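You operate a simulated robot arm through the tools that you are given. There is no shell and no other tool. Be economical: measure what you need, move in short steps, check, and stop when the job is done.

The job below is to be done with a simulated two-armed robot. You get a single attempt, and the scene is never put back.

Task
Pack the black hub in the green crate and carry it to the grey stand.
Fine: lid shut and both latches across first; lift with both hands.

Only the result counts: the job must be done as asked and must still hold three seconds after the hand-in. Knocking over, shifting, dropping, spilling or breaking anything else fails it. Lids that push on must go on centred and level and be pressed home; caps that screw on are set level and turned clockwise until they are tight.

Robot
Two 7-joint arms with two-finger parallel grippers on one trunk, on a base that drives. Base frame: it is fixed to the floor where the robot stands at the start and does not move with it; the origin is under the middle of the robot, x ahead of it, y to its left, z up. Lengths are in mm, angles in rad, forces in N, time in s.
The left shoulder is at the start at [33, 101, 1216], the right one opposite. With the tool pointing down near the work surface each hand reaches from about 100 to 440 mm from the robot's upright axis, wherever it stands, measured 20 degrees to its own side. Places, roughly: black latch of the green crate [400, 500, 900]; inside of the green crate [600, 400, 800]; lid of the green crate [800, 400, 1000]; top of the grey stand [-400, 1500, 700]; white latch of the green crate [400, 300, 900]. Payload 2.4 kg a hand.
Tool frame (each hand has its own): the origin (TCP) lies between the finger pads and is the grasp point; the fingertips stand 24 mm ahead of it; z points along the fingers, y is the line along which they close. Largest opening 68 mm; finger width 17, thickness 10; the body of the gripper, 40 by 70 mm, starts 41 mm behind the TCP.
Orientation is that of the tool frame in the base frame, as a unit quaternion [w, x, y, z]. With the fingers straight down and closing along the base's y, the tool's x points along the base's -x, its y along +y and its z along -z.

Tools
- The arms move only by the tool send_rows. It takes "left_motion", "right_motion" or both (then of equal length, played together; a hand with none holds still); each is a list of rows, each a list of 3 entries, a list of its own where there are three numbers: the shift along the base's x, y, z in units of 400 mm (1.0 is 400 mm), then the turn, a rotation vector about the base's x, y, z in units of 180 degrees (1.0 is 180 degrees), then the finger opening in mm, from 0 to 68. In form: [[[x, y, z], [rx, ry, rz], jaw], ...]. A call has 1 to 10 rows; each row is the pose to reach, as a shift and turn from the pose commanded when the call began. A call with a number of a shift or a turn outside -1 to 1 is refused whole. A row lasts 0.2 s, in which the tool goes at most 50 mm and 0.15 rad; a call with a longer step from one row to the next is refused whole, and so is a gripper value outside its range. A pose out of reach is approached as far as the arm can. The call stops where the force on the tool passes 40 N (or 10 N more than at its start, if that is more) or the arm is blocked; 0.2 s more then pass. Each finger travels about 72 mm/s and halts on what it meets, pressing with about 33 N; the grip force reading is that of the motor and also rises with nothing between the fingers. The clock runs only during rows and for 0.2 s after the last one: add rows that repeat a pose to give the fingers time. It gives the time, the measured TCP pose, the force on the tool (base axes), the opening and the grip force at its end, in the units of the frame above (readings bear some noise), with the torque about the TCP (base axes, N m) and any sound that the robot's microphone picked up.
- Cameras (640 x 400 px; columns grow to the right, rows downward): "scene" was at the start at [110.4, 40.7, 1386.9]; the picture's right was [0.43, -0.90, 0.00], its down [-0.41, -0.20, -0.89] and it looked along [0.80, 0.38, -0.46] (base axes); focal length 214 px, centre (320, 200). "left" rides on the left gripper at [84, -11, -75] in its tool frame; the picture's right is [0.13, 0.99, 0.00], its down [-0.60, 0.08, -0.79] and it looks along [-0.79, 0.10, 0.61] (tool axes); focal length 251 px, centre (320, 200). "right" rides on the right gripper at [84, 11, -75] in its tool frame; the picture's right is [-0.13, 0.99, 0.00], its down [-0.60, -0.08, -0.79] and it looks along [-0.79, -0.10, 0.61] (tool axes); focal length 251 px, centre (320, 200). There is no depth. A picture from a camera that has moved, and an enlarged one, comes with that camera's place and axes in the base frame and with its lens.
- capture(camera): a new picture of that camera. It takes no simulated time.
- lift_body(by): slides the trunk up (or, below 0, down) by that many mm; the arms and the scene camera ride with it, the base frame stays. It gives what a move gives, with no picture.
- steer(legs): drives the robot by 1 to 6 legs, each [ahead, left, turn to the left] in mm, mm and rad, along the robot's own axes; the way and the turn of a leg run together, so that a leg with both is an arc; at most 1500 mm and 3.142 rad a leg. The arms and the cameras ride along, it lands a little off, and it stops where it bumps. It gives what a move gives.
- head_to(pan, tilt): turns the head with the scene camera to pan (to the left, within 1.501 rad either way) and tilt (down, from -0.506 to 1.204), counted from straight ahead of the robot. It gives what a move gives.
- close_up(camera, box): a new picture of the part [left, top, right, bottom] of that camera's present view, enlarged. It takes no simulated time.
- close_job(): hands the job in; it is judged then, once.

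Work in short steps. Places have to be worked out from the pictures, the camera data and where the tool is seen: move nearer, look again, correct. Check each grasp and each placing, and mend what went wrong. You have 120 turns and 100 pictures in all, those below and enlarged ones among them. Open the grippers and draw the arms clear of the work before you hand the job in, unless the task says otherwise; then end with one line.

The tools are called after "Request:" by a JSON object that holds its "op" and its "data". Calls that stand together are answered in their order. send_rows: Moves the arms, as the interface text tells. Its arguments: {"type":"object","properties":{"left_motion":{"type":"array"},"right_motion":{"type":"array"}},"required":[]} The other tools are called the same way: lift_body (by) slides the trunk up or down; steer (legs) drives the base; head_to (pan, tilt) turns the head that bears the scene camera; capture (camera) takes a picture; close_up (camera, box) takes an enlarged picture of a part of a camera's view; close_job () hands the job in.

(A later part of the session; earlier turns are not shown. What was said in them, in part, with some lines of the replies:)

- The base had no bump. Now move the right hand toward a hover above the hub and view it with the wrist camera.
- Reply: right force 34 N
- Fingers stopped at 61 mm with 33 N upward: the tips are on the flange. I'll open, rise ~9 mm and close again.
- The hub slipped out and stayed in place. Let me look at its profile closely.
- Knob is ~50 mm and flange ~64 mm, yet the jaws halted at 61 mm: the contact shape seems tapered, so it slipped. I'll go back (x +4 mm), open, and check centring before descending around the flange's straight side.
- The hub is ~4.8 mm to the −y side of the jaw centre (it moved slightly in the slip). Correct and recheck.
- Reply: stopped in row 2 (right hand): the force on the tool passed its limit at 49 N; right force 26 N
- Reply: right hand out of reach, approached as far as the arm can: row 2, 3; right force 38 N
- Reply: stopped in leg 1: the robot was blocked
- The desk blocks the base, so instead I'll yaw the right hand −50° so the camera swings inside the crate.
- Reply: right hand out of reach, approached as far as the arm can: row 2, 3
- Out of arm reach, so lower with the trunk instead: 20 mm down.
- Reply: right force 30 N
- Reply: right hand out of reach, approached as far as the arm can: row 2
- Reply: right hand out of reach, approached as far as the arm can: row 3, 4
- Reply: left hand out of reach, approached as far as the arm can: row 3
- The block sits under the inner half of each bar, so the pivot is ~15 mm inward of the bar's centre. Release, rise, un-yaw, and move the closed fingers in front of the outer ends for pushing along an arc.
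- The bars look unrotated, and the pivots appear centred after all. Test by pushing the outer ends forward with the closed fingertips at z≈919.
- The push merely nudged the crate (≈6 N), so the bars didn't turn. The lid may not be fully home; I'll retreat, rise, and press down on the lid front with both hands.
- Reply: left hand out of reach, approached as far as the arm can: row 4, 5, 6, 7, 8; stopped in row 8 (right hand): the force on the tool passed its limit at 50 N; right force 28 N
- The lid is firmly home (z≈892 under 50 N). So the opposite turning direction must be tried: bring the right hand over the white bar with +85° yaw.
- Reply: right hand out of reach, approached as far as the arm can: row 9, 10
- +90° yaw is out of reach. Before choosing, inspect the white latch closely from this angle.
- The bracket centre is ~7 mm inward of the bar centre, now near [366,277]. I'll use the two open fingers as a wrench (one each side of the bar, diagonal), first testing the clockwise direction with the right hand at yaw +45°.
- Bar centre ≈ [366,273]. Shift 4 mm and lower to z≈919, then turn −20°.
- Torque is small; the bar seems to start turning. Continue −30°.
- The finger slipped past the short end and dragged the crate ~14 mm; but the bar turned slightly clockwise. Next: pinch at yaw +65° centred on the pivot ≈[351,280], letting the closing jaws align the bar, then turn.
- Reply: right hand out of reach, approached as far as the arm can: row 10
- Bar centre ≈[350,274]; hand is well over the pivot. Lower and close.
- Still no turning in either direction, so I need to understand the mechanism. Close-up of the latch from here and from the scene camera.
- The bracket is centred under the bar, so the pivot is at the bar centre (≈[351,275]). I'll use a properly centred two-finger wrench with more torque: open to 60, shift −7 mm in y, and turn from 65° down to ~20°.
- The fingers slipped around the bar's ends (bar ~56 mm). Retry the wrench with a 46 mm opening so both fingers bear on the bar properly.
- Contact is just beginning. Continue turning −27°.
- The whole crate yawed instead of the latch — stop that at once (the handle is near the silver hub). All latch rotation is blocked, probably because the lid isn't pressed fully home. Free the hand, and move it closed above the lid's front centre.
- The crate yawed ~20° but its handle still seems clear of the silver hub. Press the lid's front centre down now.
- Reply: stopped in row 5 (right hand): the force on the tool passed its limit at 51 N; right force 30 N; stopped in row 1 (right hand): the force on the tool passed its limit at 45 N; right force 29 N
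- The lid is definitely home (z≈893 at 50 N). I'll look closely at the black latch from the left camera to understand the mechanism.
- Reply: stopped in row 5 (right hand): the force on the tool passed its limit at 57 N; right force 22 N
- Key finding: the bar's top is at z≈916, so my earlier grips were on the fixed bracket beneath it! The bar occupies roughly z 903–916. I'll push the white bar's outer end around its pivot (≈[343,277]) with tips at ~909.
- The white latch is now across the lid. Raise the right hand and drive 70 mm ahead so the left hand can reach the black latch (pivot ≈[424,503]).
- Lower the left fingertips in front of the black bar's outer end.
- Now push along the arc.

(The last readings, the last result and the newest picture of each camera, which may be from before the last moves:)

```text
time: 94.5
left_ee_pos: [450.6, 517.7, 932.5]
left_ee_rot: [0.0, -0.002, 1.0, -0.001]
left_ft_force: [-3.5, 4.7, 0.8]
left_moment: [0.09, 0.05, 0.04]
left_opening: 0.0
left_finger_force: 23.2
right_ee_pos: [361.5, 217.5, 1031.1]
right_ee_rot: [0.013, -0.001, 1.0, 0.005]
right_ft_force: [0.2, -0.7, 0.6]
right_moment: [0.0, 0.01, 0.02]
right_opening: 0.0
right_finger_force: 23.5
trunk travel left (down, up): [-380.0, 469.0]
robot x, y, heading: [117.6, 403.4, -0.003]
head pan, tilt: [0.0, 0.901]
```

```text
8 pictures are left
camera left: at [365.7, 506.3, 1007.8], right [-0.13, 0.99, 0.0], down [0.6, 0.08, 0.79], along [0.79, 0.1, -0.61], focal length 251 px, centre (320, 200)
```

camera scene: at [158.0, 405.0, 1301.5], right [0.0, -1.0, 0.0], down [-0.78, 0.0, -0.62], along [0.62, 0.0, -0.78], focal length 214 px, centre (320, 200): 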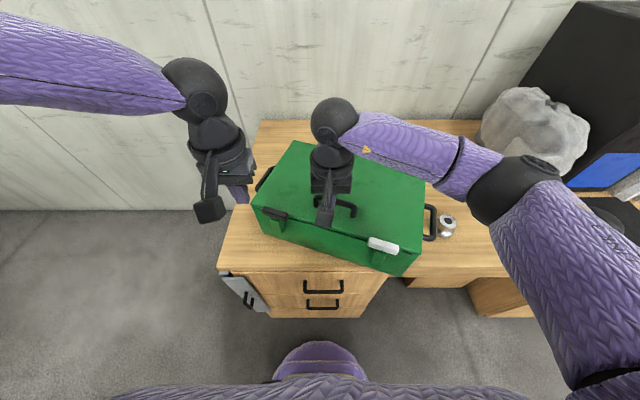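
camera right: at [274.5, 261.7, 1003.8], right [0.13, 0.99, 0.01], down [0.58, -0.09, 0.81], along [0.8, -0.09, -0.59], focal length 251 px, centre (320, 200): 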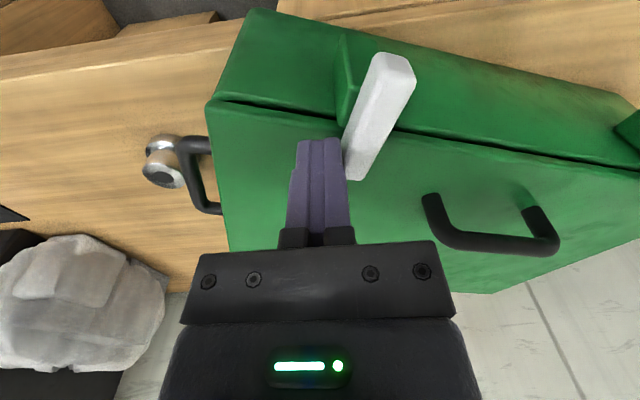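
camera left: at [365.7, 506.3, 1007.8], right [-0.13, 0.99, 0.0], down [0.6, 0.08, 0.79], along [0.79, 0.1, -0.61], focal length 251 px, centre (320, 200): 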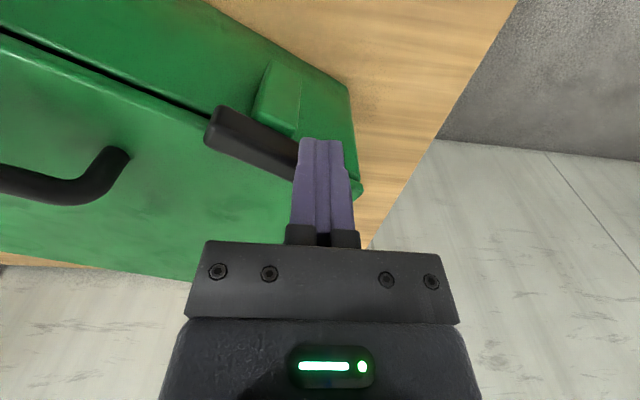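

The black bar resisted that way (stop) and the crate slid; so it turns the other way, like the white one (counter-clockwise). Push its inner end instead, with pivot now ≈[449,496].

Request:
{"op": "send_rows", "data": {"left_motion": [[[0, 0.01, 0.06], [0, 0, 0], 0], [[-0.06, -0.03, 0.06], [0, 0, 0], 0], [[-0.0965, -0.073, 0.06], [0, 0, 0], 0], [[-0.0965, -0.073, 0], [0, 0, 0], 0], [[-0.074, -0.083, 0], [0, 0, 0], 0], [[-0.0615, -0.104, 0], [0, 0, 0], 0], [[-0.0405, -0.121, 0], [0, 0, 0], 0], [[-0.0155, -0.129, 0], [0, 0, 0], 0], [[0.011, -0.129, 0], [0, 0, 0], 0], [[0.0285, -0.123, 0], [0, 0, 0], 0]]}}

Request:
{"op": "capture", "data": {"camera": "scene"}}

```text
time: 96.7
left_ee_pos: [440.7, 498.3, 953.8]
left_ee_rot: [0.0, -0.002, 1.0, 0.0]
left_ft_force: [0.0, 0.3, 0.8]
left_moment: [0.01, 0.03, -0.04]
left_opening: 0.1
left_finger_force: 23.7
left hand out of reach, approached as far as the arm can: row 4, 5, 6, 7, 8, 9, 10
right_ee_pos: [363.1, 215.9, 1030.5]
right_ee_rot: [0.013, -0.002, 1.0, 0.005]
right_ft_force: [0.8, 0.5, 0.4]
right_moment: [0.0, 0.03, -0.02]
right_opening: 0.0
right_finger_force: 24.0
trunk travel left (down, up): [-380.0, 469.0]
robot x, y, heading: [119.9, 400.4, 0.0]
head pan, tilt: [0.0, 0.901]
```

```text
7 pictures are left
camera scene: at [228.8, 404.4, 1301.5], right [0.0, -1.0, 0.0], down [-0.78, 0.0, -0.62], along [0.62, 0.0, -0.78], focal length 214 px, centre (320, 200)
```

scene: 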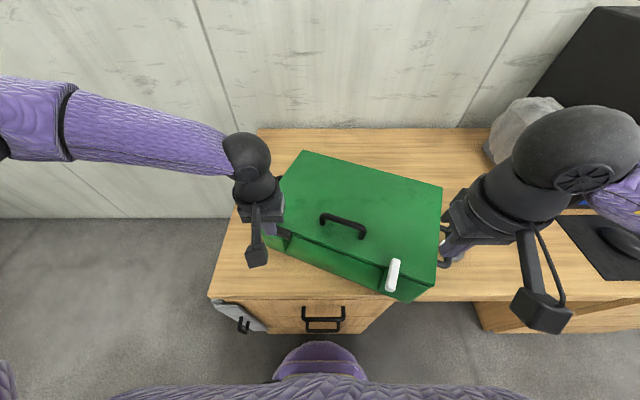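

The left hand can't get inward there, so swap: left moves away and the right hand goes to the black bar's inner end.

Request:
{"op": "send_rows", "data": {"left_motion": [[[-0.02, 0.05, 0.1], [0, 0, 0], 0], [[-0.05, 0.13, 0.18], [0, 0, 0], 0], [[-0.05, 0.23, 0.2], [0, 0, 0], 0], [[-0.05, 0.32, 0.2], [0, 0, 0], 0], [[-0.05, 0.4, 0.2], [0, 0, 0], 0], [[-0.05, 0.4, 0.2], [0, 0, 0], 0], [[-0.05, 0.4, 0.2], [0, 0, 0], 0]], "right_motion": [[[0.01, 0.08, 0], [0, 0, 0], 0], [[0.02, 0.19, 0], [0, 0, 0], 0], [[0.03, 0.3, 0], [0, 0, 0], 0], [[0.06, 0.41, 0], [0, 0, 0], 0], [[0.09, 0.52, 0], [0, 0, 0], 0], [[0.12, 0.62, -0.04], [0, 0, 0], 0], [[0.1225, 0.68, -0.08], [0, 0, 0], 0]]}}

Request:
{"op": "capture", "data": {"camera": "right"}}

```text
time: 98.3
left_ee_pos: [420.6, 658.1, 1032.8]
left_ee_rot: [0.0, 0.0, 1.0, 0.0]
left_ft_force: [0.0, 0.0, 0.4]
left_moment: [0.02, 0.01, -0.05]
left_opening: 0.1
left_finger_force: 23.6
right_ee_pos: [414.4, 488.9, 997.9]
right_ee_rot: [0.013, -0.002, 1.0, 0.005]
right_ft_force: [-0.3, 0.8, 0.0]
right_moment: [-0.03, 0.02, -0.03]
right_opening: 0.0
right_finger_force: 23.1
trunk travel left (down, up): [-380.0, 469.0]
robot x, y, heading: [120.3, 403.8, -0.002]
head pan, tilt: [0.0, 0.901]
```

```text
6 pictures are left
camera right: at [327.6, 497.7, 1070.5], right [0.13, 0.99, 0.01], down [0.58, -0.09, 0.81], along [0.8, -0.09, -0.59], focal length 251 px, centre (320, 200)
```

right: 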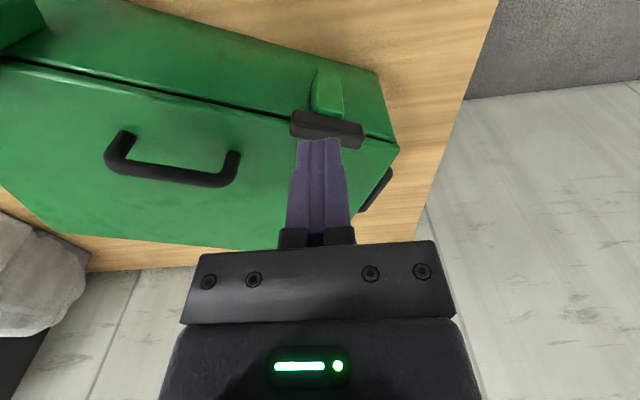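

Black bar now resolves to centre [447,492], yaw ≈ −21°. Lower and push the inner end around.

Request:
{"op": "send_rows", "data": {"right_motion": [[[-0.011, -0.015, -0.08], [0, 0, 0], 0], [[-0.011, -0.015, -0.164], [0, 0, 0], 0], [[0.013, -0.025, -0.164], [0, 0, 0], 0], [[0.0265, -0.0455, -0.164], [0, 0, 0], 0], [[0.049, -0.061, -0.164], [0, 0, 0], 0], [[0.074, -0.068, -0.164], [0, 0, 0], 0], [[0.0965, -0.067, -0.164], [0, 0, 0], 0], [[0.113, -0.062, -0.164], [0, 0, 0], 0]]}}

Request:
{"op": "capture", "data": {"camera": "right"}}

```text
time: 100.1
left_ee_pos: [419.3, 658.2, 1033.7]
left_ee_rot: [0.0, -0.001, 1.0, 0.0]
left_ft_force: [0.7, -0.4, -0.7]
left_moment: [-0.01, 0.01, -0.01]
left_opening: 0.0
left_finger_force: 23.6
right_ee_pos: [457.0, 461.0, 933.9]
right_ee_rot: [0.013, -0.002, 1.0, 0.005]
right_ft_force: [0.0, -4.3, -1.8]
right_moment: [-0.11, 0.03, -0.04]
right_opening: 0.3
right_finger_force: 24.1
trunk travel left (down, up): [-380.0, 469.0]
robot x, y, heading: [117.9, 407.3, -0.003]
head pan, tilt: [0.0, 0.901]
```

```text
5 pictures are left
camera right: at [370.3, 470.2, 1007.1], right [0.13, 0.99, 0.01], down [0.58, -0.09, 0.81], along [0.8, -0.09, -0.59], focal length 251 px, centre (320, 200)
```

right: 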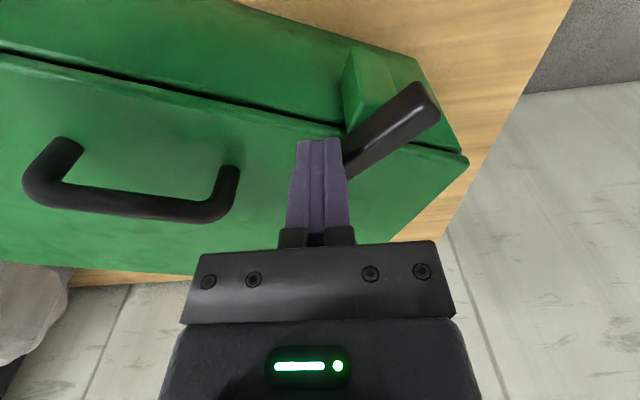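

The black bar has turned ~66°; continue the arc for the remaining ~24°.

Request:
{"op": "send_rows", "data": {"right_motion": [[[0.015, 0.002, 0], [0, 0, 0], 0], [[0.028, 0.008, 0], [0, 0, 0], 0], [[0.035, 0.018, 0], [0, 0, 0], 0], [[0.035, 0.022, 0], [0, 0, 0], 0]]}}

Request:
{"op": "capture", "data": {"camera": "right"}}

```text
time: 101.1
left_ee_pos: [418.4, 656.7, 1034.0]
left_ee_rot: [0.0, -0.002, 1.0, 0.001]
left_ft_force: [0.9, -1.2, 0.8]
left_moment: [0.02, -0.04, -0.02]
left_opening: 0.1
left_finger_force: 23.7
right_ee_pos: [470.6, 470.6, 934.0]
right_ee_rot: [0.014, -0.002, 1.0, 0.006]
right_ft_force: [-1.6, -10.3, 8.4]
right_moment: [-0.13, -0.07, -0.08]
right_opening: 0.0
right_finger_force: 24.1
trunk travel left (down, up): [-380.0, 469.0]
robot x, y, heading: [117.3, 401.5, -0.003]
head pan, tilt: [0.0, 0.901]
```

```text
4 pictures are left
camera right: at [384.3, 479.2, 1006.5], right [0.13, 0.99, 0.01], down [0.58, -0.09, 0.81], along [0.8, -0.09, -0.59], focal length 251 px, centre (320, 200)
```

right: 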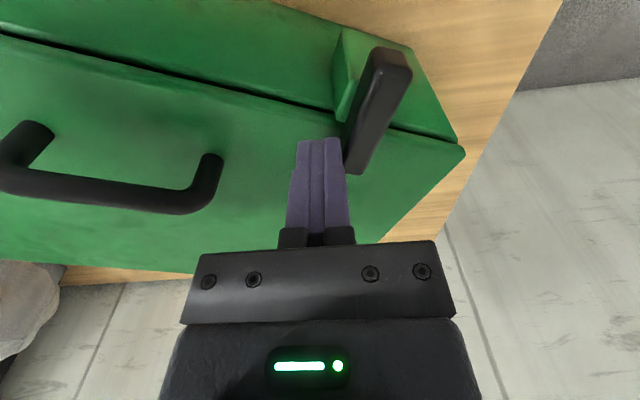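

Both latches are now across (≈98–100° turned). The crate is yawed ~−21°, so next I'll re-square it: raise the right hand, back off 60 mm, and go to the front-right corner for a push.

Request:
{"op": "send_rows", "data": {"right_motion": [[[0, -0.02, 0.02], [0, 0, 0], 0], [[0, -0.04, 0.12], [0, 0, 0], 0], [[-0.06, -0.1, 0.16], [0, 0, 0], 0], [[-0.13, -0.18, 0.16], [0, 0, 0], 0], [[-0.2, -0.27, 0.16], [0, 0, 0], 0], [[-0.26, -0.37, 0.16], [0, 0, 0], 0], [[-0.28, -0.48, 0.16], [0, 0, 0], 0], [[-0.28, -0.58, 0.16], [0, 0, 0], 0]]}}

Request:
{"op": "steer", "data": {"legs": [[-60, 0, 0]]}}

```text
time: 102.9
left_ee_pos: [418.7, 657.3, 1033.5]
left_ee_rot: [0.0, -0.002, 1.0, 0.0]
left_ft_force: [-0.8, 0.1, -0.9]
left_moment: [0.03, 0.03, 0.01]
left_opening: 0.0
left_finger_force: 24.2
right_ee_pos: [356.8, 239.2, 996.6]
right_ee_rot: [0.012, -0.003, 1.0, 0.005]
right_ft_force: [-0.1, -0.2, -0.2]
right_moment: [0.01, 0.0, -0.01]
right_opening: 0.0
right_finger_force: 23.8
trunk travel left (down, up): [-380.0, 469.0]
robot x, y, heading: [117.8, 402.7, 0.001]
head pan, tilt: [0.0, 0.901]
```

```text
time: 103.9
left_ee_pos: [356.6, 658.8, 1032.1]
left_ee_rot: [0.0, -0.003, 1.0, 0.0]
left_ft_force: [-0.1, -0.2, -0.1]
left_moment: [-0.01, 0.02, -0.02]
left_opening: 0.0
left_finger_force: 23.8
right_ee_pos: [296.3, 240.3, 996.4]
right_ee_rot: [0.012, -0.003, 1.0, 0.005]
right_ft_force: [0.1, -1.2, 0.5]
right_moment: [-0.01, 0.01, -0.04]
right_opening: 0.0
right_finger_force: 23.5
trunk travel left (down, up): [-380.0, 469.0]
robot x, y, heading: [55.9, 405.0, 0.0]
head pan, tilt: [0.0, 0.901]
```

Check the crate pose with one scene picture.

Request:
{"op": "capture", "data": {"camera": "scene"}}

```text
3 pictures are left
camera scene: at [166.3, 404.6, 1301.5], right [0.0, -1.0, 0.0], down [-0.78, 0.0, -0.62], along [0.62, 0.0, -0.78], focal length 214 px, centre (320, 200)
```

scene: 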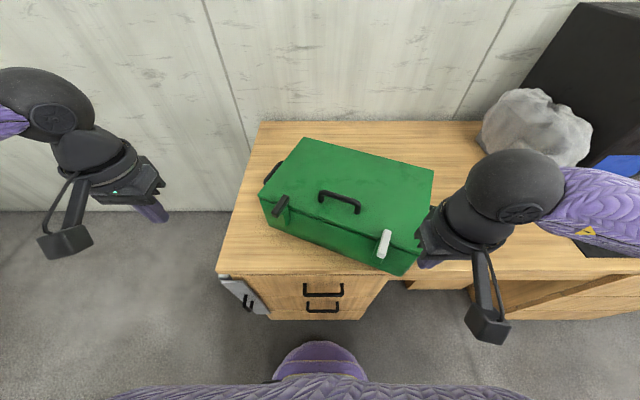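

Lid corners give crate centre ≈[552,327], yaw ≈ −23.6°, both latches across. Shift the robot 100 mm right for better reach.

Request:
{"op": "steer", "data": {"legs": [[0, -100, 0]]}}

```text
time: 105.0
left_ee_pos: [357.4, 560.1, 1032.7]
left_ee_rot: [0.001, -0.003, 1.0, 0.001]
left_ft_force: [0.4, -0.5, 0.3]
left_moment: [-0.03, 0.02, 0.0]
left_opening: 0.0
left_finger_force: 23.6
right_ee_pos: [297.1, 144.2, 996.5]
right_ee_rot: [0.014, -0.004, 1.0, 0.007]
right_ft_force: [0.1, -0.4, -0.1]
right_moment: [-0.02, -0.02, -0.01]
right_opening: 0.0
right_finger_force: 23.7
trunk travel left (down, up): [-380.0, 469.0]
robot x, y, heading: [60.0, 308.5, -0.006]
head pan, tilt: [0.0, 0.901]
```

Go down beside the front-right corner (z 882) to just before contact.

Request:
{"op": "send_rows", "data": {"right_motion": [[[0.03, 0.1, 0], [0, 0, 0], 0], [[0.05, 0.2, -0.04], [0, 0, 0], 0], [[0.07, 0.23, -0.13], [0, 0, 0], 0], [[0.07, 0.23, -0.23], [0, 0, 0], 0], [[0.07, 0.23, -0.286], [0, 0, 0], 0]]}}

Request:
{"op": "send_rows", "data": {"right_motion": [[[0.04, -0.015, 0], [0, 0, 0], 0], [[0.075, -0.045, 0], [0, 0, 0], 0], [[0.105, -0.075, 0], [0, 0, 0], 0], [[0.135, -0.105, 0], [0, 0, 0], 0], [[0.17, -0.138, 0], [0, 0, 0], 0], [[0.2, -0.158, 0], [0, 0, 0], 0], [[0.23, -0.178, 0], [0, 0, 0], 0], [[0.26, -0.198, 0], [0, 0, 0], 0], [[0.285, -0.213, 0], [0, 0, 0], 0], [[0.305, -0.225, 0], [0, 0, 0], 0]]}}

Request:
{"op": "capture", "data": {"camera": "scene"}}

```text
time: 106.2
left_ee_pos: [356.3, 561.9, 1032.0]
left_ee_rot: [0.0, -0.003, 1.0, 0.0]
left_ft_force: [0.6, -0.6, 1.1]
left_moment: [0.01, -0.01, -0.03]
left_opening: 0.0
left_finger_force: 23.6
right_ee_pos: [323.9, 232.8, 881.9]
right_ee_rot: [0.012, -0.004, 1.0, 0.005]
right_ft_force: [-0.3, 0.4, -0.5]
right_moment: [-0.01, 0.04, 0.0]
right_opening: 0.0
right_finger_force: 23.7
trunk travel left (down, up): [-380.0, 469.0]
robot x, y, heading: [59.3, 307.7, -0.002]
head pan, tilt: [0.0, 0.901]
```

```text
time: 108.4
left_ee_pos: [356.5, 560.9, 1033.8]
left_ee_rot: [0.0, -0.003, 1.0, 0.0]
left_ft_force: [-0.4, 0.5, 0.0]
left_moment: [0.0, -0.01, 0.01]
left_opening: 0.1
left_finger_force: 23.8
right_ee_pos: [446.5, 144.1, 883.4]
right_ee_rot: [0.013, -0.003, 1.0, 0.005]
right_ft_force: [-2.9, 1.7, -0.2]
right_moment: [0.08, 0.05, -0.02]
right_opening: 0.0
right_finger_force: 24.0
trunk travel left (down, up): [-380.0, 469.0]
robot x, y, heading: [58.9, 304.6, -0.0]
head pan, tilt: [0.0, 0.901]
```

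```text
2 pictures are left
camera scene: at [166.7, 307.4, 1301.5], right [0.0, -1.0, 0.0], down [-0.78, 0.0, -0.62], along [0.62, 0.0, -0.78], focal length 214 px, centre (320, 200)
```

scene: 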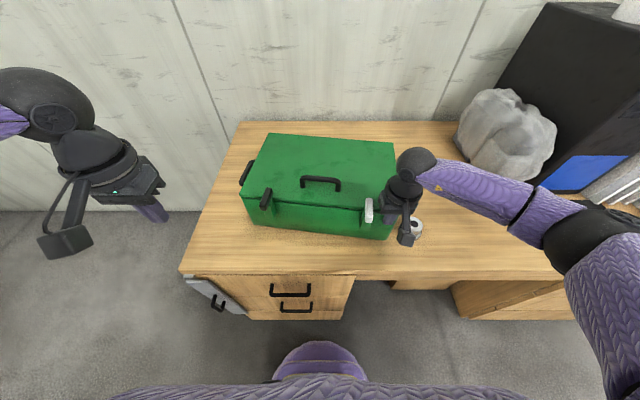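

Excellent: yaw now ≈ −7.5°, centre ≈[608,298]. Next, raise the hand, drive 60 mm ahead, and hook behind the lid handle (bar ≈ x 513, left leg ≈ y 352) to drag the crate back and left.

Request:
{"op": "send_rows", "data": {"right_motion": [[[-0.03, -0.01, 0.06], [0, 0, 0], 0], [[-0.03, -0.01, 0.17], [0, 0, 0], 0], [[-0.03, 0, 0.29], [0, 0, 0], 0]]}}

Request:
{"op": "steer", "data": {"legs": [[60, 0, 0]]}}

```text
time: 109.2
left_ee_pos: [357.6, 561.2, 1033.6]
left_ee_rot: [0.0, -0.003, 1.0, 0.0]
left_ft_force: [0.5, -0.4, -0.1]
left_moment: [0.01, 0.0, 0.02]
left_opening: 0.0
left_finger_force: 23.4
right_ee_pos: [434.8, 143.2, 996.2]
right_ee_rot: [0.013, -0.003, 1.0, 0.005]
right_ft_force: [-0.7, 0.7, 0.2]
right_moment: [0.0, 0.0, -0.03]
right_opening: 0.3
right_finger_force: 23.8
trunk travel left (down, up): [-380.0, 469.0]
robot x, y, heading: [61.4, 306.3, -0.001]
head pan, tilt: [0.0, 0.901]
```

```text
time: 110.2
left_ee_pos: [416.4, 561.2, 1032.6]
left_ee_rot: [0.0, -0.002, 1.0, 0.001]
left_ft_force: [-0.9, 0.1, -0.2]
left_moment: [-0.01, 0.01, -0.02]
left_opening: 0.1
left_finger_force: 23.0
right_ee_pos: [494.8, 145.1, 994.5]
right_ee_rot: [0.012, -0.004, 1.0, 0.005]
right_ft_force: [-0.3, -0.6, -0.5]
right_moment: [0.04, 0.0, 0.0]
right_opening: 0.1
right_finger_force: 23.6
trunk travel left (down, up): [-380.0, 469.0]
robot x, y, heading: [117.4, 305.2, 0.005]
head pan, tilt: [0.0, 0.901]
```

Move the closed fingers behind the handle bar and lower.

Request:
{"op": "send_rows", "data": {"right_motion": [[[0.03, 0.11, 0], [0, 0, 0], 0], [[0.06, 0.22, 0], [0, 0, 0], 0], [[0.1, 0.33, 0], [0, 0, 0], 0], [[0.125, 0.44, 0], [0, 0, 0], 0], [[0.125, 0.455, -0.07], [0, 0, 0], 0], [[0.125, 0.455, -0.14], [0, 0, 0], 0], [[0.125, 0.455, -0.171], [0, 0, 0], 0]]}}

```text
time: 112.0
left_ee_pos: [416.2, 561.1, 1032.3]
left_ee_rot: [-0.001, -0.002, 1.0, 0.0]
left_ft_force: [-0.2, -0.8, -0.4]
left_moment: [0.0, -0.03, 0.0]
left_opening: 0.0
left_finger_force: 23.5
right_ee_pos: [548.3, 326.4, 929.8]
right_ee_rot: [0.018, -0.003, 1.0, 0.007]
right_ft_force: [5.5, -0.9, 7.2]
right_moment: [0.13, 0.04, -0.09]
right_opening: 0.0
right_finger_force: 23.7
trunk travel left (down, up): [-380.0, 469.0]
robot x, y, heading: [115.4, 304.5, 0.003]
head pan, tilt: [0.0, 0.901]
stopped in row 7 (right hand): the force on the tool passed its limit at 42 N (the readings are from after the stop); the commanded pose is now the measured one
```

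The tips landed on the handle bar (lower than estimated). Rise, drive 20 mm further, and lower behind it.

Request:
{"op": "send_rows", "data": {"right_motion": [[[0, 0, 0.04], [0, 0, 0], 0], [[0, 0, 0.05], [0, 0, 0], 0]]}}

Request:
{"op": "steer", "data": {"legs": [[20, 0, 0]]}}

Request:
{"op": "send_rows", "data": {"right_motion": [[[0.01, 0, -0.02], [0, 0, 0], 0], [[0.01, 0, -0.05], [0, 0, 0], 0], [[0.01, 0, -0.07], [0, 0, 0], 0], [[0.01, 0, -0.077], [0, 0, 0], 0]]}}

```text
time: 112.6
left_ee_pos: [416.5, 561.9, 1033.0]
left_ee_rot: [0.0, -0.003, 1.0, 0.0]
left_ft_force: [-0.1, 0.6, 0.1]
left_moment: [0.0, -0.02, 0.01]
left_opening: 0.0
left_finger_force: 23.7
right_ee_pos: [547.5, 325.5, 951.2]
right_ee_rot: [0.016, -0.003, 1.0, 0.007]
right_ft_force: [0.2, -0.5, -0.5]
right_moment: [-0.01, -0.01, 0.01]
right_opening: 0.2
right_finger_force: 23.7
trunk travel left (down, up): [-380.0, 469.0]
robot x, y, heading: [115.2, 304.9, -0.0]
head pan, tilt: [0.0, 0.901]
```

```text
time: 113.4
left_ee_pos: [438.2, 562.4, 1033.1]
left_ee_rot: [-0.001, -0.003, 1.0, 0.0]
left_ft_force: [-0.1, -0.3, 0.1]
left_moment: [0.0, 0.02, 0.0]
left_opening: 0.1
left_finger_force: 23.8
right_ee_pos: [569.0, 325.1, 950.7]
right_ee_rot: [0.016, -0.003, 1.0, 0.007]
right_ft_force: [0.4, -0.1, -0.1]
right_moment: [0.0, 0.03, -0.05]
right_opening: 0.1
right_finger_force: 22.7
trunk travel left (down, up): [-380.0, 469.0]
robot x, y, heading: [136.6, 302.6, -0.002]
head pan, tilt: [0.0, 0.901]
```

```text
time: 114.4
left_ee_pos: [436.2, 561.9, 1032.9]
left_ee_rot: [0.0, -0.002, 1.0, 0.0]
left_ft_force: [0.5, -0.7, 0.3]
left_moment: [0.01, 0.01, 0.0]
left_opening: 0.0
left_finger_force: 23.7
right_ee_pos: [570.4, 325.9, 919.0]
right_ee_rot: [0.017, -0.003, 1.0, 0.007]
right_ft_force: [-0.4, 0.4, 0.0]
right_moment: [0.0, 0.03, 0.02]
right_opening: 0.0
right_finger_force: 23.5
trunk travel left (down, up): [-380.0, 469.0]
robot x, y, heading: [138.2, 306.2, 0.004]
head pan, tilt: [0.0, 0.901]
```

Fingertips are now behind the bar. Drag the crate toward me and left.

Request:
{"op": "send_rows", "data": {"right_motion": [[[-0.037, 0.0, 0], [0, 0, 0], 0], [[-0.074, 0.015, 0], [0, 0, 0], 0], [[-0.11, 0.035, 0], [0, 0, 0], 0], [[-0.147, 0.055, 0], [0, 0, 0], 0], [[-0.184, 0.075, 0], [0, 0, 0], 0], [[-0.22, 0.095, 0], [0, 0, 0], 0], [[-0.257, 0.115, 0], [0, 0, 0], 0], [[-0.294, 0.135, 0], [0, 0, 0], 0], [[-0.33, 0.155, 0], [0, 0, 0], 0], [[-0.36, 0.172, 0], [0, 0, 0], 0]]}}

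Request:
{"op": "capture", "data": {"camera": "scene"}}

```text
time: 116.6
left_ee_pos: [437.3, 561.1, 1032.8]
left_ee_rot: [-0.001, -0.003, 1.0, 0.0]
left_ft_force: [1.2, -0.7, 0.4]
left_moment: [-0.01, 0.01, 0.02]
left_opening: 0.1
left_finger_force: 23.3
right_ee_pos: [428.7, 394.2, 918.2]
right_ee_rot: [0.017, -0.003, 1.0, 0.007]
right_ft_force: [6.1, -0.4, 0.7]
right_moment: [0.0, 0.06, 0.12]
right_opening: 0.0
right_finger_force: 23.4
trunk travel left (down, up): [-380.0, 469.0]
robot x, y, heading: [138.5, 306.6, -0.002]
head pan, tilt: [0.0, 0.901]
```

```text
1 pictures are left
camera scene: at [247.7, 307.4, 1301.4], right [0.0, -1.0, 0.0], down [-0.78, 0.0, -0.62], along [0.62, 0.0, -0.78], focal length 214 px, centre (320, 200)
```

scene: 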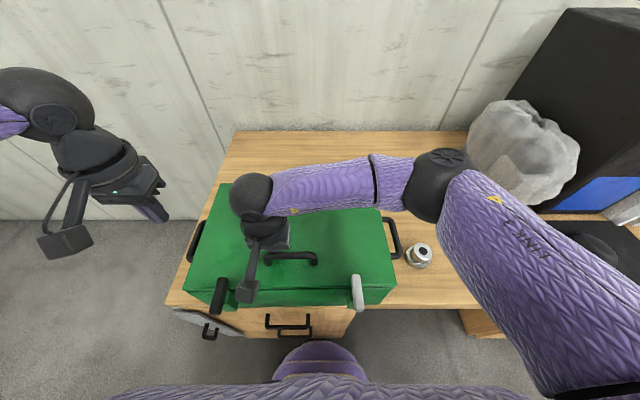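

The crate is square (yaw ≈ +1.5°), centre ≈[490,365]; handles ≈ [500,118] and [500,612]. Raise the right hand and bring both hands (jaws 50) near handle positions, then drive 58 mm left to be centred.

Request:
{"op": "send_rows", "data": {"right_motion": [[[0.012, 0, 0], [0, 0, 0], 0], [[0.012, 0, 0.1], [0, 0, 0], 0], [[0.03, -0.1, 0.15], [0, 0, 0], 0], [[0.05, -0.21, 0.17], [0, 0, 0], 0], [[0.07, -0.32, 0.2], [0, 0, 0], 0], [[0.09, -0.435, 0.2], [0, 0, 0], 0], [[0.11, -0.55, 0.2], [0, 0, 0], 20], [[0.13, -0.665, 0.2], [0, 0, 0], 50], [[0.155, -0.775, 0.2], [0, 0, 0], 50], [[0.178, -0.835, 0.2], [0, 0, 0], 50]], "left_motion": [[[0.02, 0, 0], [0, 0, 0], 0], [[0.04, 0, 0], [0, 0, 0], 0], [[0.06, 0, 0], [0, 0, 0], 0], [[0.08, 0, 0], [0, 0, 0], 0], [[0.1, 0, 0], [0, 0, 0], 0], [[0.12, 0, 0], [0, 0, 0], 20], [[0.14, 0, 0], [0, 0, 0], 40], [[0.157, -0.015, 0], [0, 0, 0], 50], [[0.157, -0.0175, 0], [0, 0, 0], 50], [[0.157, -0.0175, 0], [0, 0, 0], 50]]}}

Request:
{"op": "steer", "data": {"legs": [[0, 58, 0]]}}

```text
time: 118.8
left_ee_pos: [500.3, 554.2, 1033.7]
left_ee_rot: [0.0, -0.004, 1.0, 0.0]
left_ft_force: [0.1, 0.0, 0.2]
left_moment: [0.02, -0.06, 0.05]
left_opening: 49.9
left_finger_force: 0.0
right_ee_pos: [498.8, 60.2, 1000.3]
right_ee_rot: [0.017, -0.003, 1.0, 0.007]
right_ft_force: [0.1, 0.2, 0.2]
right_moment: [0.01, 0.03, 0.0]
right_opening: 49.9
right_finger_force: 0.0
trunk travel left (down, up): [-380.0, 469.0]
robot x, y, heading: [140.3, 307.4, -0.0]
head pan, tilt: [0.0, 0.901]
```

```text
time: 119.8
left_ee_pos: [500.3, 611.2, 1033.2]
left_ee_rot: [-0.001, -0.003, 1.0, 0.0]
left_ft_force: [0.7, -0.8, -0.1]
left_moment: [-0.02, -0.03, -0.01]
left_opening: 49.8
left_finger_force: 0.0
right_ee_pos: [499.1, 117.4, 999.2]
right_ee_rot: [0.017, -0.003, 1.0, 0.007]
right_ft_force: [-0.8, -0.1, -0.7]
right_moment: [-0.03, 0.01, 0.01]
right_opening: 49.9
right_finger_force: 0.1
trunk travel left (down, up): [-380.0, 469.0]
robot x, y, heading: [139.5, 363.0, 0.0]
head pan, tilt: [0.0, 0.901]
```

Lower both hands over the side handles to z≈832.

Request:
{"op": "send_rows", "data": {"right_motion": [[[0, 0, -0.1], [0, 0, 0], 50], [[0, 0, -0.2], [0, 0, 0], 50], [[0, 0, -0.3], [0, 0, 0], 50], [[0, 0, -0.38], [0, 0, 0], 50], [[0, 0, -0.417], [0, 0, 0], 50]], "left_motion": [[[0, 0, -0.12], [0, 0, 0], 50], [[0, 0, -0.24], [0, 0, 0], 50], [[0, 0, -0.36], [0, 0, 0], 50], [[0, 0, -0.46], [0, 0, 0], 50], [[0, 0, -0.503], [0, 0, 0], 50]]}}

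```text
time: 121.0
left_ee_pos: [488.4, 614.7, 855.2]
left_ee_rot: [0.0, -0.004, 1.0, 0.0]
left_ft_force: [-0.3, -0.6, 0.1]
left_moment: [0.01, -0.01, 0.0]
left_opening: 50.0
left_finger_force: 0.1
left hand out of reach, approached as far as the arm can: row 4, 5
right_ee_pos: [497.8, 117.7, 833.8]
right_ee_rot: [0.017, -0.003, 1.0, 0.007]
right_ft_force: [0.5, 0.1, 0.7]
right_moment: [-0.02, 0.03, -0.01]
right_opening: 49.9
right_finger_force: 0.2
trunk travel left (down, up): [-380.0, 469.0]
robot x, y, heading: [132.6, 363.1, 0.003]
head pan, tilt: [0.0, 0.901]
```

The left arm is at its reach limit; raise the right hand 22 mm and lower the trunk 22 mm so both sit at ~833.

Request:
{"op": "send_rows", "data": {"right_motion": [[[0, 0, 0.03], [0, 0, 0], 50], [[0, 0, 0.055], [0, 0, 0], 50]]}}

Request:
{"op": "lift_body", "data": {"by": -22}}

Request:
{"op": "send_rows", "data": {"right_motion": [[[0, 0, 0], [0, 0, 0], 30], [[0, 0, 0], [0, 0, 0], 5], [[0, 0, 0], [0, 0, 0], 0], [[0, 0, 0], [0, 0, 0], 0]], "left_motion": [[[0, 0, 0], [0, 0, 0], 30], [[0, 0, 0], [0, 0, 0], 5], [[0, 0, 0], [0, 0, 0], 0], [[0, 0, 0], [0, 0, 0], 0]]}}

```text
time: 121.5
left_ee_pos: [488.4, 613.9, 855.9]
left_ee_rot: [0.0, -0.004, 1.0, 0.0]
left_ft_force: [-0.3, 1.2, -0.8]
left_moment: [0.03, 0.01, 0.01]
left_opening: 49.5
left_finger_force: 0.0
right_ee_pos: [498.2, 117.9, 855.9]
right_ee_rot: [0.017, -0.004, 1.0, 0.007]
right_ft_force: [0.3, 0.3, -0.2]
right_moment: [0.01, -0.01, -0.02]
right_opening: 49.8
right_finger_force: 0.1
trunk travel left (down, up): [-380.0, 469.0]
robot x, y, heading: [139.5, 363.9, -0.001]
head pan, tilt: [0.0, 0.901]
```

```text
time: 122.2
left_ee_pos: [487.8, 614.3, 831.6]
left_ee_rot: [0.0, -0.002, 1.0, 0.001]
left_ft_force: [-1.1, -0.7, 0.4]
left_moment: [0.01, 0.0, -0.04]
left_opening: 50.0
left_finger_force: 0.1
right_ee_pos: [499.5, 116.2, 833.3]
right_ee_rot: [0.017, -0.003, 1.0, 0.007]
right_ft_force: [0.1, -0.3, -0.9]
right_moment: [-0.02, 0.01, -0.01]
right_opening: 49.9
right_finger_force: 0.1
trunk travel left (down, up): [-358.0, 491.0]
robot x, y, heading: [134.6, 363.1, 0.003]
head pan, tilt: [0.0, 0.901]
```

```text
time: 123.1
left_ee_pos: [488.7, 608.4, 832.4]
left_ee_rot: [0.001, -0.001, 1.0, -0.008]
left_ft_force: [0.7, -48.5, 0.3]
left_moment: [0.18, 0.36, 0.06]
left_opening: 15.9
left_finger_force: 33.0
right_ee_pos: [498.1, 125.1, 832.3]
right_ee_rot: [0.016, -0.011, 1.0, 0.019]
right_ft_force: [-1.4, 45.8, 0.5]
right_moment: [-0.05, 0.22, 0.36]
right_opening: 15.9
right_finger_force: 33.0
trunk travel left (down, up): [-358.0, 491.0]
robot x, y, heading: [141.3, 364.9, 0.0]
head pan, tilt: [0.0, 0.901]
stopped in row 4 (left hand): the force on the tool passed its limit at 46 N (the readings are from after the stop); the commanded pose is now the measured one
```

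Both handles are gripped (15.9 mm). Relax the inward tension by moving the hands a few mm inward.

Request:
{"op": "send_rows", "data": {"left_motion": [[[0, -0.006, 0], [0, 0, 0], 0], [[0, -0.012, 0], [0, 0, 0], 0]], "right_motion": [[[0, 0.006, 0], [0, 0, 0], 0], [[0, 0.012, 0], [0, 0, 0], 0]]}}

```text
time: 123.7
left_ee_pos: [488.0, 608.7, 831.9]
left_ee_rot: [0.0, -0.003, 1.0, -0.003]
left_ft_force: [0.4, -22.8, 5.8]
left_moment: [0.05, -0.12, -0.07]
left_opening: 15.4
left_finger_force: 32.6
right_ee_pos: [498.3, 125.9, 833.4]
right_ee_rot: [0.015, -0.007, 1.0, 0.011]
right_ft_force: [-0.8, 26.0, 0.4]
right_moment: [-0.04, -0.32, 0.46]
right_opening: 15.9
right_finger_force: 33.1
trunk travel left (down, up): [-358.0, 491.0]
robot x, y, heading: [136.9, 363.0, 0.005]
head pan, tilt: [0.0, 0.901]
```

Request:
{"op": "send_rows", "data": {"left_motion": [[[0, -0.006, 0], [0, 0, 0], 0], [[0, -0.011, 0], [0, 0, 0], 0]], "right_motion": [[[0, 0.006, 0], [0, 0, 0], 0], [[0, 0.011, 0], [0, 0, 0], 0]]}}

```text
time: 124.3
left_ee_pos: [487.9, 606.4, 832.2]
left_ee_rot: [0.001, -0.004, 1.0, 0.003]
left_ft_force: [0.7, 1.1, 4.9]
left_moment: [-0.04, 0.62, -0.06]
left_opening: 15.7
left_finger_force: 33.0
right_ee_pos: [496.9, 125.4, 834.1]
right_ee_rot: [0.017, -0.004, 1.0, 0.004]
right_ft_force: [0.5, -1.6, 1.6]
right_moment: [0.02, 0.26, 0.64]
right_opening: 15.7
right_finger_force: 33.2
trunk travel left (down, up): [-358.0, 491.0]
robot x, y, heading: [136.9, 363.4, 0.003]
head pan, tilt: [0.0, 0.901]
stopped in row 2 (left hand): the force on the tool passed its limit at 45 N (the readings are from after the stop); the commanded pose is now the measured one
```

Forces are relaxed. Lift with the trunk 30 mm and check load.

Request:
{"op": "lift_body", "data": {"by": 30}}

```text
time: 125.1
left_ee_pos: [487.0, 607.9, 864.9]
left_ee_rot: [0.005, -0.004, 1.0, 0.002]
left_ft_force: [0.7, 0.3, -8.8]
left_moment: [0.01, 0.66, -0.09]
left_opening: 15.7
left_finger_force: 32.9
right_ee_pos: [498.1, 126.0, 862.7]
right_ee_rot: [0.016, -0.002, 1.0, 0.006]
right_ft_force: [-1.1, -0.1, -9.0]
right_moment: [0.14, -0.89, 0.56]
right_opening: 15.6
right_finger_force: 33.0
trunk travel left (down, up): [-388.0, 461.0]
robot x, y, heading: [139.2, 360.7, -0.001]
head pan, tilt: [0.0, 0.901]
```

Crate is off the desk, ~9 N on each hand. Raise another 60 mm.

Request:
{"op": "lift_body", "data": {"by": 60}}

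Request:
{"op": "steer", "data": {"legs": [[-150, 0, 0]]}}

```text
time: 126.1
left_ee_pos: [487.6, 607.6, 933.0]
left_ee_rot: [0.015, -0.003, 1.0, 0.001]
left_ft_force: [1.9, -5.4, -8.4]
left_moment: [0.06, 0.51, -0.12]
left_opening: 15.5
left_finger_force: 32.8
right_ee_pos: [498.6, 125.9, 922.0]
right_ee_rot: [0.014, -0.003, 1.0, 0.005]
right_ft_force: [-1.4, 4.1, -9.2]
right_moment: [0.07, -0.75, 0.54]
right_opening: 15.7
right_finger_force: 33.0
trunk travel left (down, up): [-448.0, 401.0]
robot x, y, heading: [135.3, 360.8, 0.003]
head pan, tilt: [0.0, 0.901]
```

```text
time: 127.5
left_ee_pos: [335.7, 607.5, 932.9]
left_ee_rot: [0.016, -0.004, 1.0, 0.001]
left_ft_force: [0.8, -8.2, -7.6]
left_moment: [0.03, -0.44, -0.03]
left_opening: 15.3
left_finger_force: 33.0
right_ee_pos: [346.0, 125.2, 924.1]
right_ee_rot: [0.015, -0.004, 1.0, 0.005]
right_ft_force: [-1.7, 9.5, -10.1]
right_moment: [-0.06, 0.23, 0.59]
right_opening: 15.8
right_finger_force: 33.2
trunk travel left (down, up): [-448.0, 401.0]
robot x, y, heading: [-18.6, 361.9, 0.001]
head pan, tilt: [0.0, 0.901]
```

Grip steady. Continue back and turn left 90°.

Request:
{"op": "steer", "data": {"legs": [[-180, 0, 0], [0, 0, 0.785], [0, 0, 0.785]]}}

```text
time: 133.1
left_ee_pos: [-442.6, 715.5, 933.1]
left_ee_rot: [-0.009, 0.708, -0.706, -0.012]
left_ft_force: [1.8, 1.0, -8.5]
left_moment: [0.11, 0.01, -0.05]
left_opening: 15.5
left_finger_force: 32.9
right_ee_pos: [39.6, 722.9, 922.9]
right_ee_rot: [0.008, -0.707, 0.707, 0.015]
right_ft_force: [-2.1, -1.2, -9.2]
right_moment: [0.08, -0.01, 0.57]
right_opening: 15.8
right_finger_force: 33.1
trunk travel left (down, up): [-448.0, 401.0]
robot x, y, heading: [-197.0, 363.7, 1.567]
head pan, tilt: [0.0, 0.901]
```

Now shift left ~195 mm and forward 80, then take the last picture of the stand over the crate.

Request:
{"op": "steer", "data": {"legs": [[0, 195, 0], [80, 0, 0]]}}

Request:
{"op": "head_to", "data": {"pan": 0.0, "tilt": 0.6}}

Request:
{"op": "capture", "data": {"camera": "scene"}}

```text
time: 135.3
left_ee_pos: [-635.8, 797.4, 931.8]
left_ee_rot: [-0.01, 0.708, -0.706, -0.012]
left_ft_force: [1.0, 1.3, -7.4]
left_moment: [0.16, -0.02, -0.12]
left_opening: 15.6
left_finger_force: 33.0
right_ee_pos: [-153.0, 805.2, 921.7]
right_ee_rot: [-0.007, 0.708, -0.707, -0.015]
right_ft_force: [-1.4, -0.6, -8.9]
right_moment: [0.05, -0.02, 0.58]
right_opening: 15.8
right_finger_force: 32.7
trunk travel left (down, up): [-448.0, 401.0]
robot x, y, heading: [-391.5, 442.5, 1.57]
head pan, tilt: [0.0, 0.901]
```

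```text
time: 136.1
left_ee_pos: [-635.5, 796.0, 934.7]
left_ee_rot: [-0.009, 0.708, -0.706, -0.01]
left_ft_force: [0.3, 0.7, -7.4]
left_moment: [0.15, -0.02, -0.09]
left_opening: 15.5
left_finger_force: 32.9
right_ee_pos: [-153.0, 804.1, 923.4]
right_ee_rot: [-0.006, 0.709, -0.705, -0.014]
right_ft_force: [-0.3, -0.3, -10.0]
right_moment: [0.04, -0.01, 0.61]
right_opening: 15.8
right_finger_force: 33.1
trunk travel left (down, up): [-448.0, 401.0]
robot x, y, heading: [-391.1, 441.3, 1.574]
head pan, tilt: [0.0, 0.6]
```

```text
0 pictures are left
camera scene: at [-391.0, 559.8, 1394.5], right [1.0, 0.0, 0.0], down [0.0, -0.57, -0.82], along [0.0, 0.82, -0.57], focal length 214 px, centre (320, 200)
```

scene: 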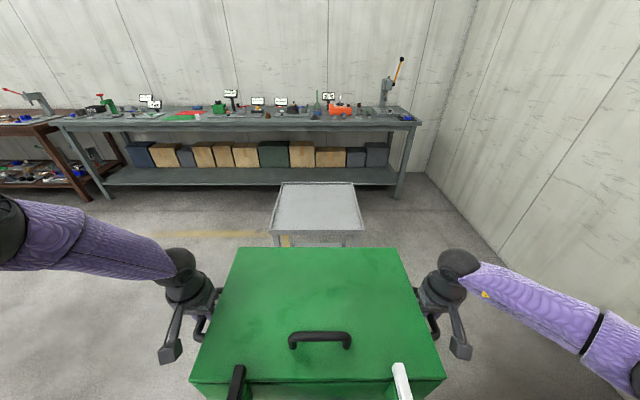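

Both latches show across the lid. Stand top: x −628…−182, y ≈1314…1758, z≈700 (centre ≈[−404,1536]). Drive forward toward it in steps, stopping short of its legs.

Request:
{"op": "steer", "data": {"legs": [[300, 10, 0], [280, 0, 0]]}}

```text
time: 139.8
left_ee_pos: [-640.1, 1382.9, 932.1]
left_ee_rot: [0.009, -0.707, 0.707, 0.012]
left_ft_force: [-0.1, 2.0, -8.5]
left_moment: [0.13, 0.03, -0.12]
left_opening: 15.5
left_finger_force: 33.1
right_ee_pos: [-158.3, 1387.5, 922.9]
right_ee_rot: [0.007, -0.706, 0.708, 0.014]
right_ft_force: [0.2, -1.1, -8.0]
right_moment: [0.08, -0.01, 0.55]
right_opening: 15.7
right_finger_force: 33.0
trunk travel left (down, up): [-448.0, 401.0]
robot x, y, heading: [-394.2, 1029.4, 1.564]
head pan, tilt: [0.0, 0.6]
```

Request:
{"op": "steer", "data": {"legs": [[42, 4, 0.005]]}}

Request:
{"op": "send_rows", "data": {"left_motion": [[[0, 0.03, 0], [0, 0, 0], 0], [[0, 0.06, 0], [0, 0, 0], 0], [[0, 0.09, 0], [0, 0, 0], 0], [[0, 0.11, 0], [0, 0, 0], 0]], "right_motion": [[[0, 0.03, 0], [0, 0, 0], 0], [[0, 0.06, 0], [0, 0, 0], 0], [[0, 0.09, 0], [0, 0, 0], 0], [[0, 0.11, 0], [0, 0, 0], 0]]}}

```text
time: 140.6
left_ee_pos: [-647.1, 1423.1, 933.0]
left_ee_rot: [-0.01, 0.708, -0.706, -0.012]
left_ft_force: [1.3, 1.4, -8.4]
left_moment: [0.14, 0.01, -0.09]
left_opening: 15.6
left_finger_force: 33.5
right_ee_pos: [-163.5, 1431.5, 923.2]
right_ee_rot: [-0.006, 0.707, -0.707, -0.014]
right_ft_force: [-0.9, -1.1, -9.8]
right_moment: [-0.01, 0.03, 0.59]
right_opening: 16.2
right_finger_force: 32.9
trunk travel left (down, up): [-448.0, 401.0]
robot x, y, heading: [-403.6, 1067.3, 1.567]
head pan, tilt: [0.0, 0.6]
```

```text
time: 141.6
left_ee_pos: [-648.4, 1449.3, 951.7]
left_ee_rot: [-0.012, 0.708, -0.706, -0.011]
left_ft_force: [34.7, 5.3, -10.0]
left_moment: [0.34, 0.1, 0.63]
left_opening: 16.0
left_finger_force: 33.4
left hand out of reach, approached as far as the arm can: row 1, 2, 3, 4
right_ee_pos: [-168.0, 1473.1, 923.5]
right_ee_rot: [-0.005, 0.71, -0.704, -0.015]
right_ft_force: [-34.8, -4.3, -7.4]
right_moment: [-0.11, -0.06, 0.66]
right_opening: 16.3
right_finger_force: 33.0
trunk travel left (down, up): [-448.0, 401.0]
robot x, y, heading: [-405.1, 1066.7, 1.568]
head pan, tilt: [0.0, 0.6]
```

Left arm is at its limit; bring both hands back to an equal, reachable extension.

Request:
{"op": "send_rows", "data": {"left_motion": [[[0, -0.03, 0], [0, 0, 0], 0], [[0, -0.06, 0], [0, 0, 0], 0], [[0, -0.09, 0], [0, 0, 0], 0], [[0, -0.1, 0], [0, 0, 0], 0]], "right_motion": [[[0, -0.03, 0], [0, 0, 0], 0], [[0, -0.06, 0], [0, 0, 0], 0], [[0, -0.09, 0], [0, 0, 0], 0], [[0, -0.1, 0], [0, 0, 0], 0]]}}

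```text
time: 142.3
left_ee_pos: [-648.1, 1427.1, 949.3]
left_ee_rot: [-0.01, 0.708, -0.706, -0.01]
left_ft_force: [1.5, 2.5, -8.8]
left_moment: [-0.23, -0.03, 0.58]
left_opening: 15.9
left_finger_force: 32.9
right_ee_pos: [-168.4, 1450.3, 922.1]
right_ee_rot: [-0.005, 0.709, -0.705, -0.016]
right_ft_force: [-1.6, -2.5, -8.4]
right_moment: [0.47, 0.03, 0.54]
right_opening: 16.3
right_finger_force: 32.8
trunk travel left (down, up): [-448.0, 401.0]
robot x, y, heading: [-404.4, 1068.2, 1.573]
head pan, tilt: [0.0, 0.6]
stopped in row 3 (right hand): the force on the tool passed its limit at 46 N (the readings are from after the stop); the commanded pose is now the measured one
```

Level it: left down 16 mm, right back 20 mm, in small steps.

Request:
{"op": "send_rows", "data": {"left_motion": [[[0, 0, -0.01], [0, 0, 0], 0], [[0, 0, -0.02], [0, 0, 0], 0], [[0, 0, -0.03], [0, 0, 0], 0], [[0, 0, -0.04], [0, 0, 0], 0]], "right_motion": [[[0, -0.013, 0.005], [0, 0, 0], 0], [[0, -0.025, 0.01], [0, 0, 0], 0], [[0, -0.037, 0.015], [0, 0, 0], 0], [[0, -0.05, 0.02], [0, 0, 0], 0]]}}

```text
time: 143.3
left_ee_pos: [-649.5, 1428.0, 935.8]
left_ee_rot: [-0.01, 0.708, -0.706, -0.011]
left_ft_force: [-10.1, -1.0, -7.9]
left_moment: [-0.06, -0.04, -0.51]
left_opening: 15.6
left_finger_force: 32.8
right_ee_pos: [-167.3, 1429.4, 930.3]
right_ee_rot: [-0.004, 0.709, -0.705, -0.017]
right_ft_force: [10.5, 0.9, -9.8]
right_moment: [0.24, -0.05, 0.22]
right_opening: 15.7
right_finger_force: 33.3
trunk travel left (down, up): [-448.0, 401.0]
robot x, y, heading: [-399.4, 1068.2, 1.572]
head pan, tilt: [0.0, 0.6]
```

Level again. Drive 24 mm further (base front stays short of the stand edge) and read the pose.

Request:
{"op": "steer", "data": {"legs": [[24, 0, 0]]}}

Request:
{"op": "lift_body", "data": {"by": -90}}

```text
time: 144.1
left_ee_pos: [-649.1, 1450.9, 935.4]
left_ee_rot: [-0.01, 0.709, -0.705, -0.012]
left_ft_force: [-18.5, 0.0, -8.7]
left_moment: [-0.26, -0.03, -0.39]
left_opening: 15.6
left_finger_force: 33.0
right_ee_pos: [-167.7, 1454.3, 930.5]
right_ee_rot: [-0.004, 0.709, -0.705, -0.014]
right_ft_force: [18.7, 0.7, -9.3]
right_moment: [0.4, 0.06, 0.29]
right_opening: 15.6
right_finger_force: 33.7
trunk travel left (down, up): [-448.0, 401.0]
robot x, y, heading: [-404.0, 1093.6, 1.572]
head pan, tilt: [0.0, 0.6]
```

```text
time: 145.3
left_ee_pos: [-648.9, 1450.5, 845.7]
left_ee_rot: [-0.012, 0.708, -0.706, -0.011]
left_ft_force: [-1.1, -0.7, -8.6]
left_moment: [0.13, 0.02, -0.39]
left_opening: 15.7
left_finger_force: 32.9
right_ee_pos: [-167.6, 1452.8, 841.4]
right_ee_rot: [-0.006, 0.709, -0.705, -0.016]
right_ft_force: [1.1, 0.4, -8.4]
right_moment: [0.07, 0.0, 0.27]
right_opening: 15.5
right_finger_force: 33.3
trunk travel left (down, up): [-358.0, 491.0]
robot x, y, heading: [-401.4, 1096.4, 1.566]
head pan, tilt: [0.0, 0.6]
```

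Lower in decreasing steps, watching for contact.

Request:
{"op": "lift_body", "data": {"by": -28}}

Request:
{"op": "lift_body", "data": {"by": -8}}

Request:
{"op": "lift_body", "data": {"by": -5}}

```text
time: 146.0
left_ee_pos: [-648.9, 1449.7, 816.9]
left_ee_rot: [-0.01, 0.709, -0.705, -0.012]
left_ft_force: [-1.1, -0.9, -9.1]
left_moment: [0.19, 0.01, -0.36]
left_opening: 15.9
left_finger_force: 33.4
right_ee_pos: [-167.2, 1452.0, 812.3]
right_ee_rot: [-0.006, 0.708, -0.706, -0.015]
right_ft_force: [2.5, 0.0, -9.3]
right_moment: [0.03, -0.02, 0.32]
right_opening: 15.5
right_finger_force: 33.3
trunk travel left (down, up): [-330.0, 519.0]
robot x, y, heading: [-408.1, 1092.1, 1.574]
head pan, tilt: [0.0, 0.6]
```

```text
time: 146.6
left_ee_pos: [-649.8, 1450.0, 808.9]
left_ee_rot: [-0.011, 0.709, -0.706, -0.011]
left_ft_force: [-3.1, 0.8, -7.4]
left_moment: [0.21, 0.02, -0.41]
left_opening: 15.5
left_finger_force: 32.9
right_ee_pos: [-167.2, 1452.0, 804.2]
right_ee_rot: [-0.006, 0.709, -0.705, -0.016]
right_ft_force: [2.6, 0.1, -9.2]
right_moment: [-0.05, -0.04, 0.26]
right_opening: 15.7
right_finger_force: 32.8
trunk travel left (down, up): [-322.0, 527.0]
robot x, y, heading: [-400.8, 1092.2, 1.568]
head pan, tilt: [0.0, 0.6]
```

```text
time: 147.2
left_ee_pos: [-649.0, 1450.7, 804.9]
left_ee_rot: [-0.011, 0.708, -0.706, -0.011]
left_ft_force: [-2.9, -0.2, -7.5]
left_moment: [0.07, -0.01, -0.38]
left_opening: 15.6
left_finger_force: 33.3
right_ee_pos: [-168.0, 1453.5, 800.4]
right_ee_rot: [-0.006, 0.708, -0.706, -0.016]
right_ft_force: [3.6, 0.1, -9.1]
right_moment: [0.2, 0.02, 0.3]
right_opening: 15.8
right_finger_force: 33.3
trunk travel left (down, up): [-317.0, 532.0]
robot x, y, heading: [-401.6, 1090.3, 1.569]
head pan, tilt: [0.0, 0.6]
```

Not touching yet (bottom ≈700). Continue in small steps.

Request:
{"op": "lift_body", "data": {"by": -6}}

Request:
{"op": "lift_body", "data": {"by": -6}}

Request:
{"op": "lift_body", "data": {"by": -6}}

```text
time: 147.7
left_ee_pos: [-650.2, 1450.5, 798.4]
left_ee_rot: [-0.01, 0.708, -0.706, -0.012]
left_ft_force: [-3.7, -0.9, -8.1]
left_moment: [-0.12, -0.01, -0.37]
left_opening: 15.8
left_finger_force: 33.2
right_ee_pos: [-166.7, 1453.2, 792.9]
right_ee_rot: [-0.006, 0.709, -0.705, -0.016]
right_ft_force: [2.8, 0.7, -8.5]
right_moment: [0.32, 0.01, 0.31]
right_opening: 15.5
right_finger_force: 33.1
trunk travel left (down, up): [-311.0, 538.0]
robot x, y, heading: [-403.6, 1091.5, 1.564]
head pan, tilt: [0.0, 0.6]
```

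```text
time: 148.2
left_ee_pos: [-649.9, 1451.4, 791.2]
left_ee_rot: [-0.01, 0.709, -0.705, -0.011]
left_ft_force: [-2.4, -0.7, -8.2]
left_moment: [-0.39, 0.03, -0.39]
left_opening: 15.7
left_finger_force: 32.5
right_ee_pos: [-167.2, 1453.3, 787.7]
right_ee_rot: [-0.005, 0.709, -0.705, -0.016]
right_ft_force: [2.3, -0.3, -4.1]
right_moment: [-0.23, 0.08, 0.3]
right_opening: 15.6
right_finger_force: 33.2
trunk travel left (down, up): [-305.0, 544.0]
robot x, y, heading: [-407.9, 1093.0, 1.568]
head pan, tilt: [0.0, 0.6]
```

```text
time: 148.8
left_ee_pos: [-649.6, 1449.7, 786.9]
left_ee_rot: [-0.012, 0.708, -0.706, -0.011]
left_ft_force: [-4.1, -0.3, -4.9]
left_moment: [-0.26, 0.11, -0.26]
left_opening: 15.6
left_finger_force: 32.6
right_ee_pos: [-168.9, 1453.8, 783.9]
right_ee_rot: [-0.008, 0.708, -0.706, -0.018]
right_ft_force: [2.3, 6.7, 22.7]
right_moment: [0.26, 0.07, 0.37]
right_opening: 15.4
right_finger_force: 33.0
trunk travel left (down, up): [-299.0, 550.0]
robot x, y, heading: [-399.6, 1091.5, 1.574]
head pan, tilt: [0.0, 0.6]
```

The right side has landed; lower the left hand a few mm to seat the left side.

Request:
{"op": "send_rows", "data": {"left_motion": [[[0, 0, -0.006], [0, 0, 0], 0], [[0, 0, -0.012], [0, 0, 0], 0]], "right_motion": [[[0, 0, 0.003], [0, 0, 0], 0], [[0, 0, 0.006], [0, 0, 0], 0]]}}

```text
time: 149.4
left_ee_pos: [-649.1, 1451.8, 782.9]
left_ee_rot: [-0.012, 0.708, -0.706, -0.013]
left_ft_force: [-12.7, -0.5, 25.9]
left_moment: [-0.61, 0.06, -0.56]
left_opening: 15.7
left_finger_force: 33.0
right_ee_pos: [-168.4, 1450.6, 783.4]
right_ee_rot: [-0.006, 0.709, -0.705, -0.015]
right_ft_force: [3.7, 5.1, -2.0]
right_moment: [0.65, 0.01, 0.09]
right_opening: 15.8
right_finger_force: 33.0
trunk travel left (down, up): [-299.0, 550.0]
robot x, y, heading: [-401.1, 1091.1, 1.573]
head pan, tilt: [0.0, 0.6]
```

Seated on both sides. Release, then raise the hands straight up.

Request:
{"op": "send_rows", "data": {"left_motion": [[[0, 0, 0], [0, 0, 0], 44], [[0, 0, 0], [0, 0, 0], 44], [[0, 0, 0], [0, 0, 0], 44], [[0, 0, 0.05], [0, 0, 0], 44], [[0, 0, 0.13], [0, 0, 0], 44], [[0, 0, 0.24], [0, 0, 0], 44], [[0, 0, 0.35], [0, 0, 0], 44], [[-0.02, 0, 0.46], [0, 0, 0], 44]], "right_motion": [[[0, 0, 0], [0, 0, 0], 44], [[0, 0, 0], [0, 0, 0], 44], [[0, 0, 0], [0, 0, 0], 44], [[0, 0, 0.05], [0, 0, 0], 44], [[0, 0, 0.13], [0, 0, 0], 44], [[0, 0, 0.24], [0, 0, 0], 44], [[0, 0, 0.35], [0, 0, 0], 44], [[0.02, 0, 0.46], [0, 0, 0], 44]]}}

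```text
time: 151.2
left_ee_pos: [-658.6, 1448.8, 966.5]
left_ee_rot: [-0.011, 0.708, -0.706, -0.011]
left_ft_force: [-0.9, 0.5, 0.1]
left_moment: [-0.01, 0.02, 0.0]
left_opening: 43.9
left_finger_force: 0.0
right_ee_pos: [-159.9, 1449.4, 968.9]
right_ee_rot: [-0.005, 0.709, -0.705, -0.015]
right_ft_force: [-0.7, 0.2, 0.1]
right_moment: [0.03, -0.04, -0.02]
right_opening: 44.2
right_finger_force: 0.0
trunk travel left (down, up): [-299.0, 550.0]
robot x, y, heading: [-401.5, 1092.6, 1.568]
head pan, tilt: [0.0, 0.6]
```

Hands rose freely with no load. Back the robot away from the stand.

Request:
{"op": "steer", "data": {"legs": [[-300, 0, 0]]}}

Request:
{"op": "close_job", "data": {}}

```text
time: 153.2
left_ee_pos: [-660.1, 1147.1, 965.4]
left_ee_rot: [-0.011, 0.711, -0.703, -0.012]
left_ft_force: [0.0, 0.4, -0.4]
left_moment: [0.04, -0.02, 0.0]
left_opening: 44.0
left_finger_force: 0.0
right_ee_pos: [-162.6, 1151.0, 968.7]
right_ee_rot: [-0.005, 0.712, -0.702, -0.016]
right_ft_force: [0.6, 0.2, 0.7]
right_moment: [0.02, 0.0, 0.01]
right_opening: 44.0
right_finger_force: 0.2
trunk travel left (down, up): [-299.0, 550.0]
robot x, y, heading: [-397.4, 790.8, 1.577]
head pan, tilt: [0.0, 0.6]
```

```text
The job is handed in.
```

The job is handed in: the black hub is in the green crate with the lid shut and both latches across, and the crate was carried with both hands to the grey stand. I had no pictures left to check the placing. By the hand forces both sides of the crate were resting on the stand before I let go, but its front wall is only about 10 mm inside the stand's front edge by my estimate. While I worked the latches the crate slid and turned on the desk; the silver hub looked unmoved in my last views of it.
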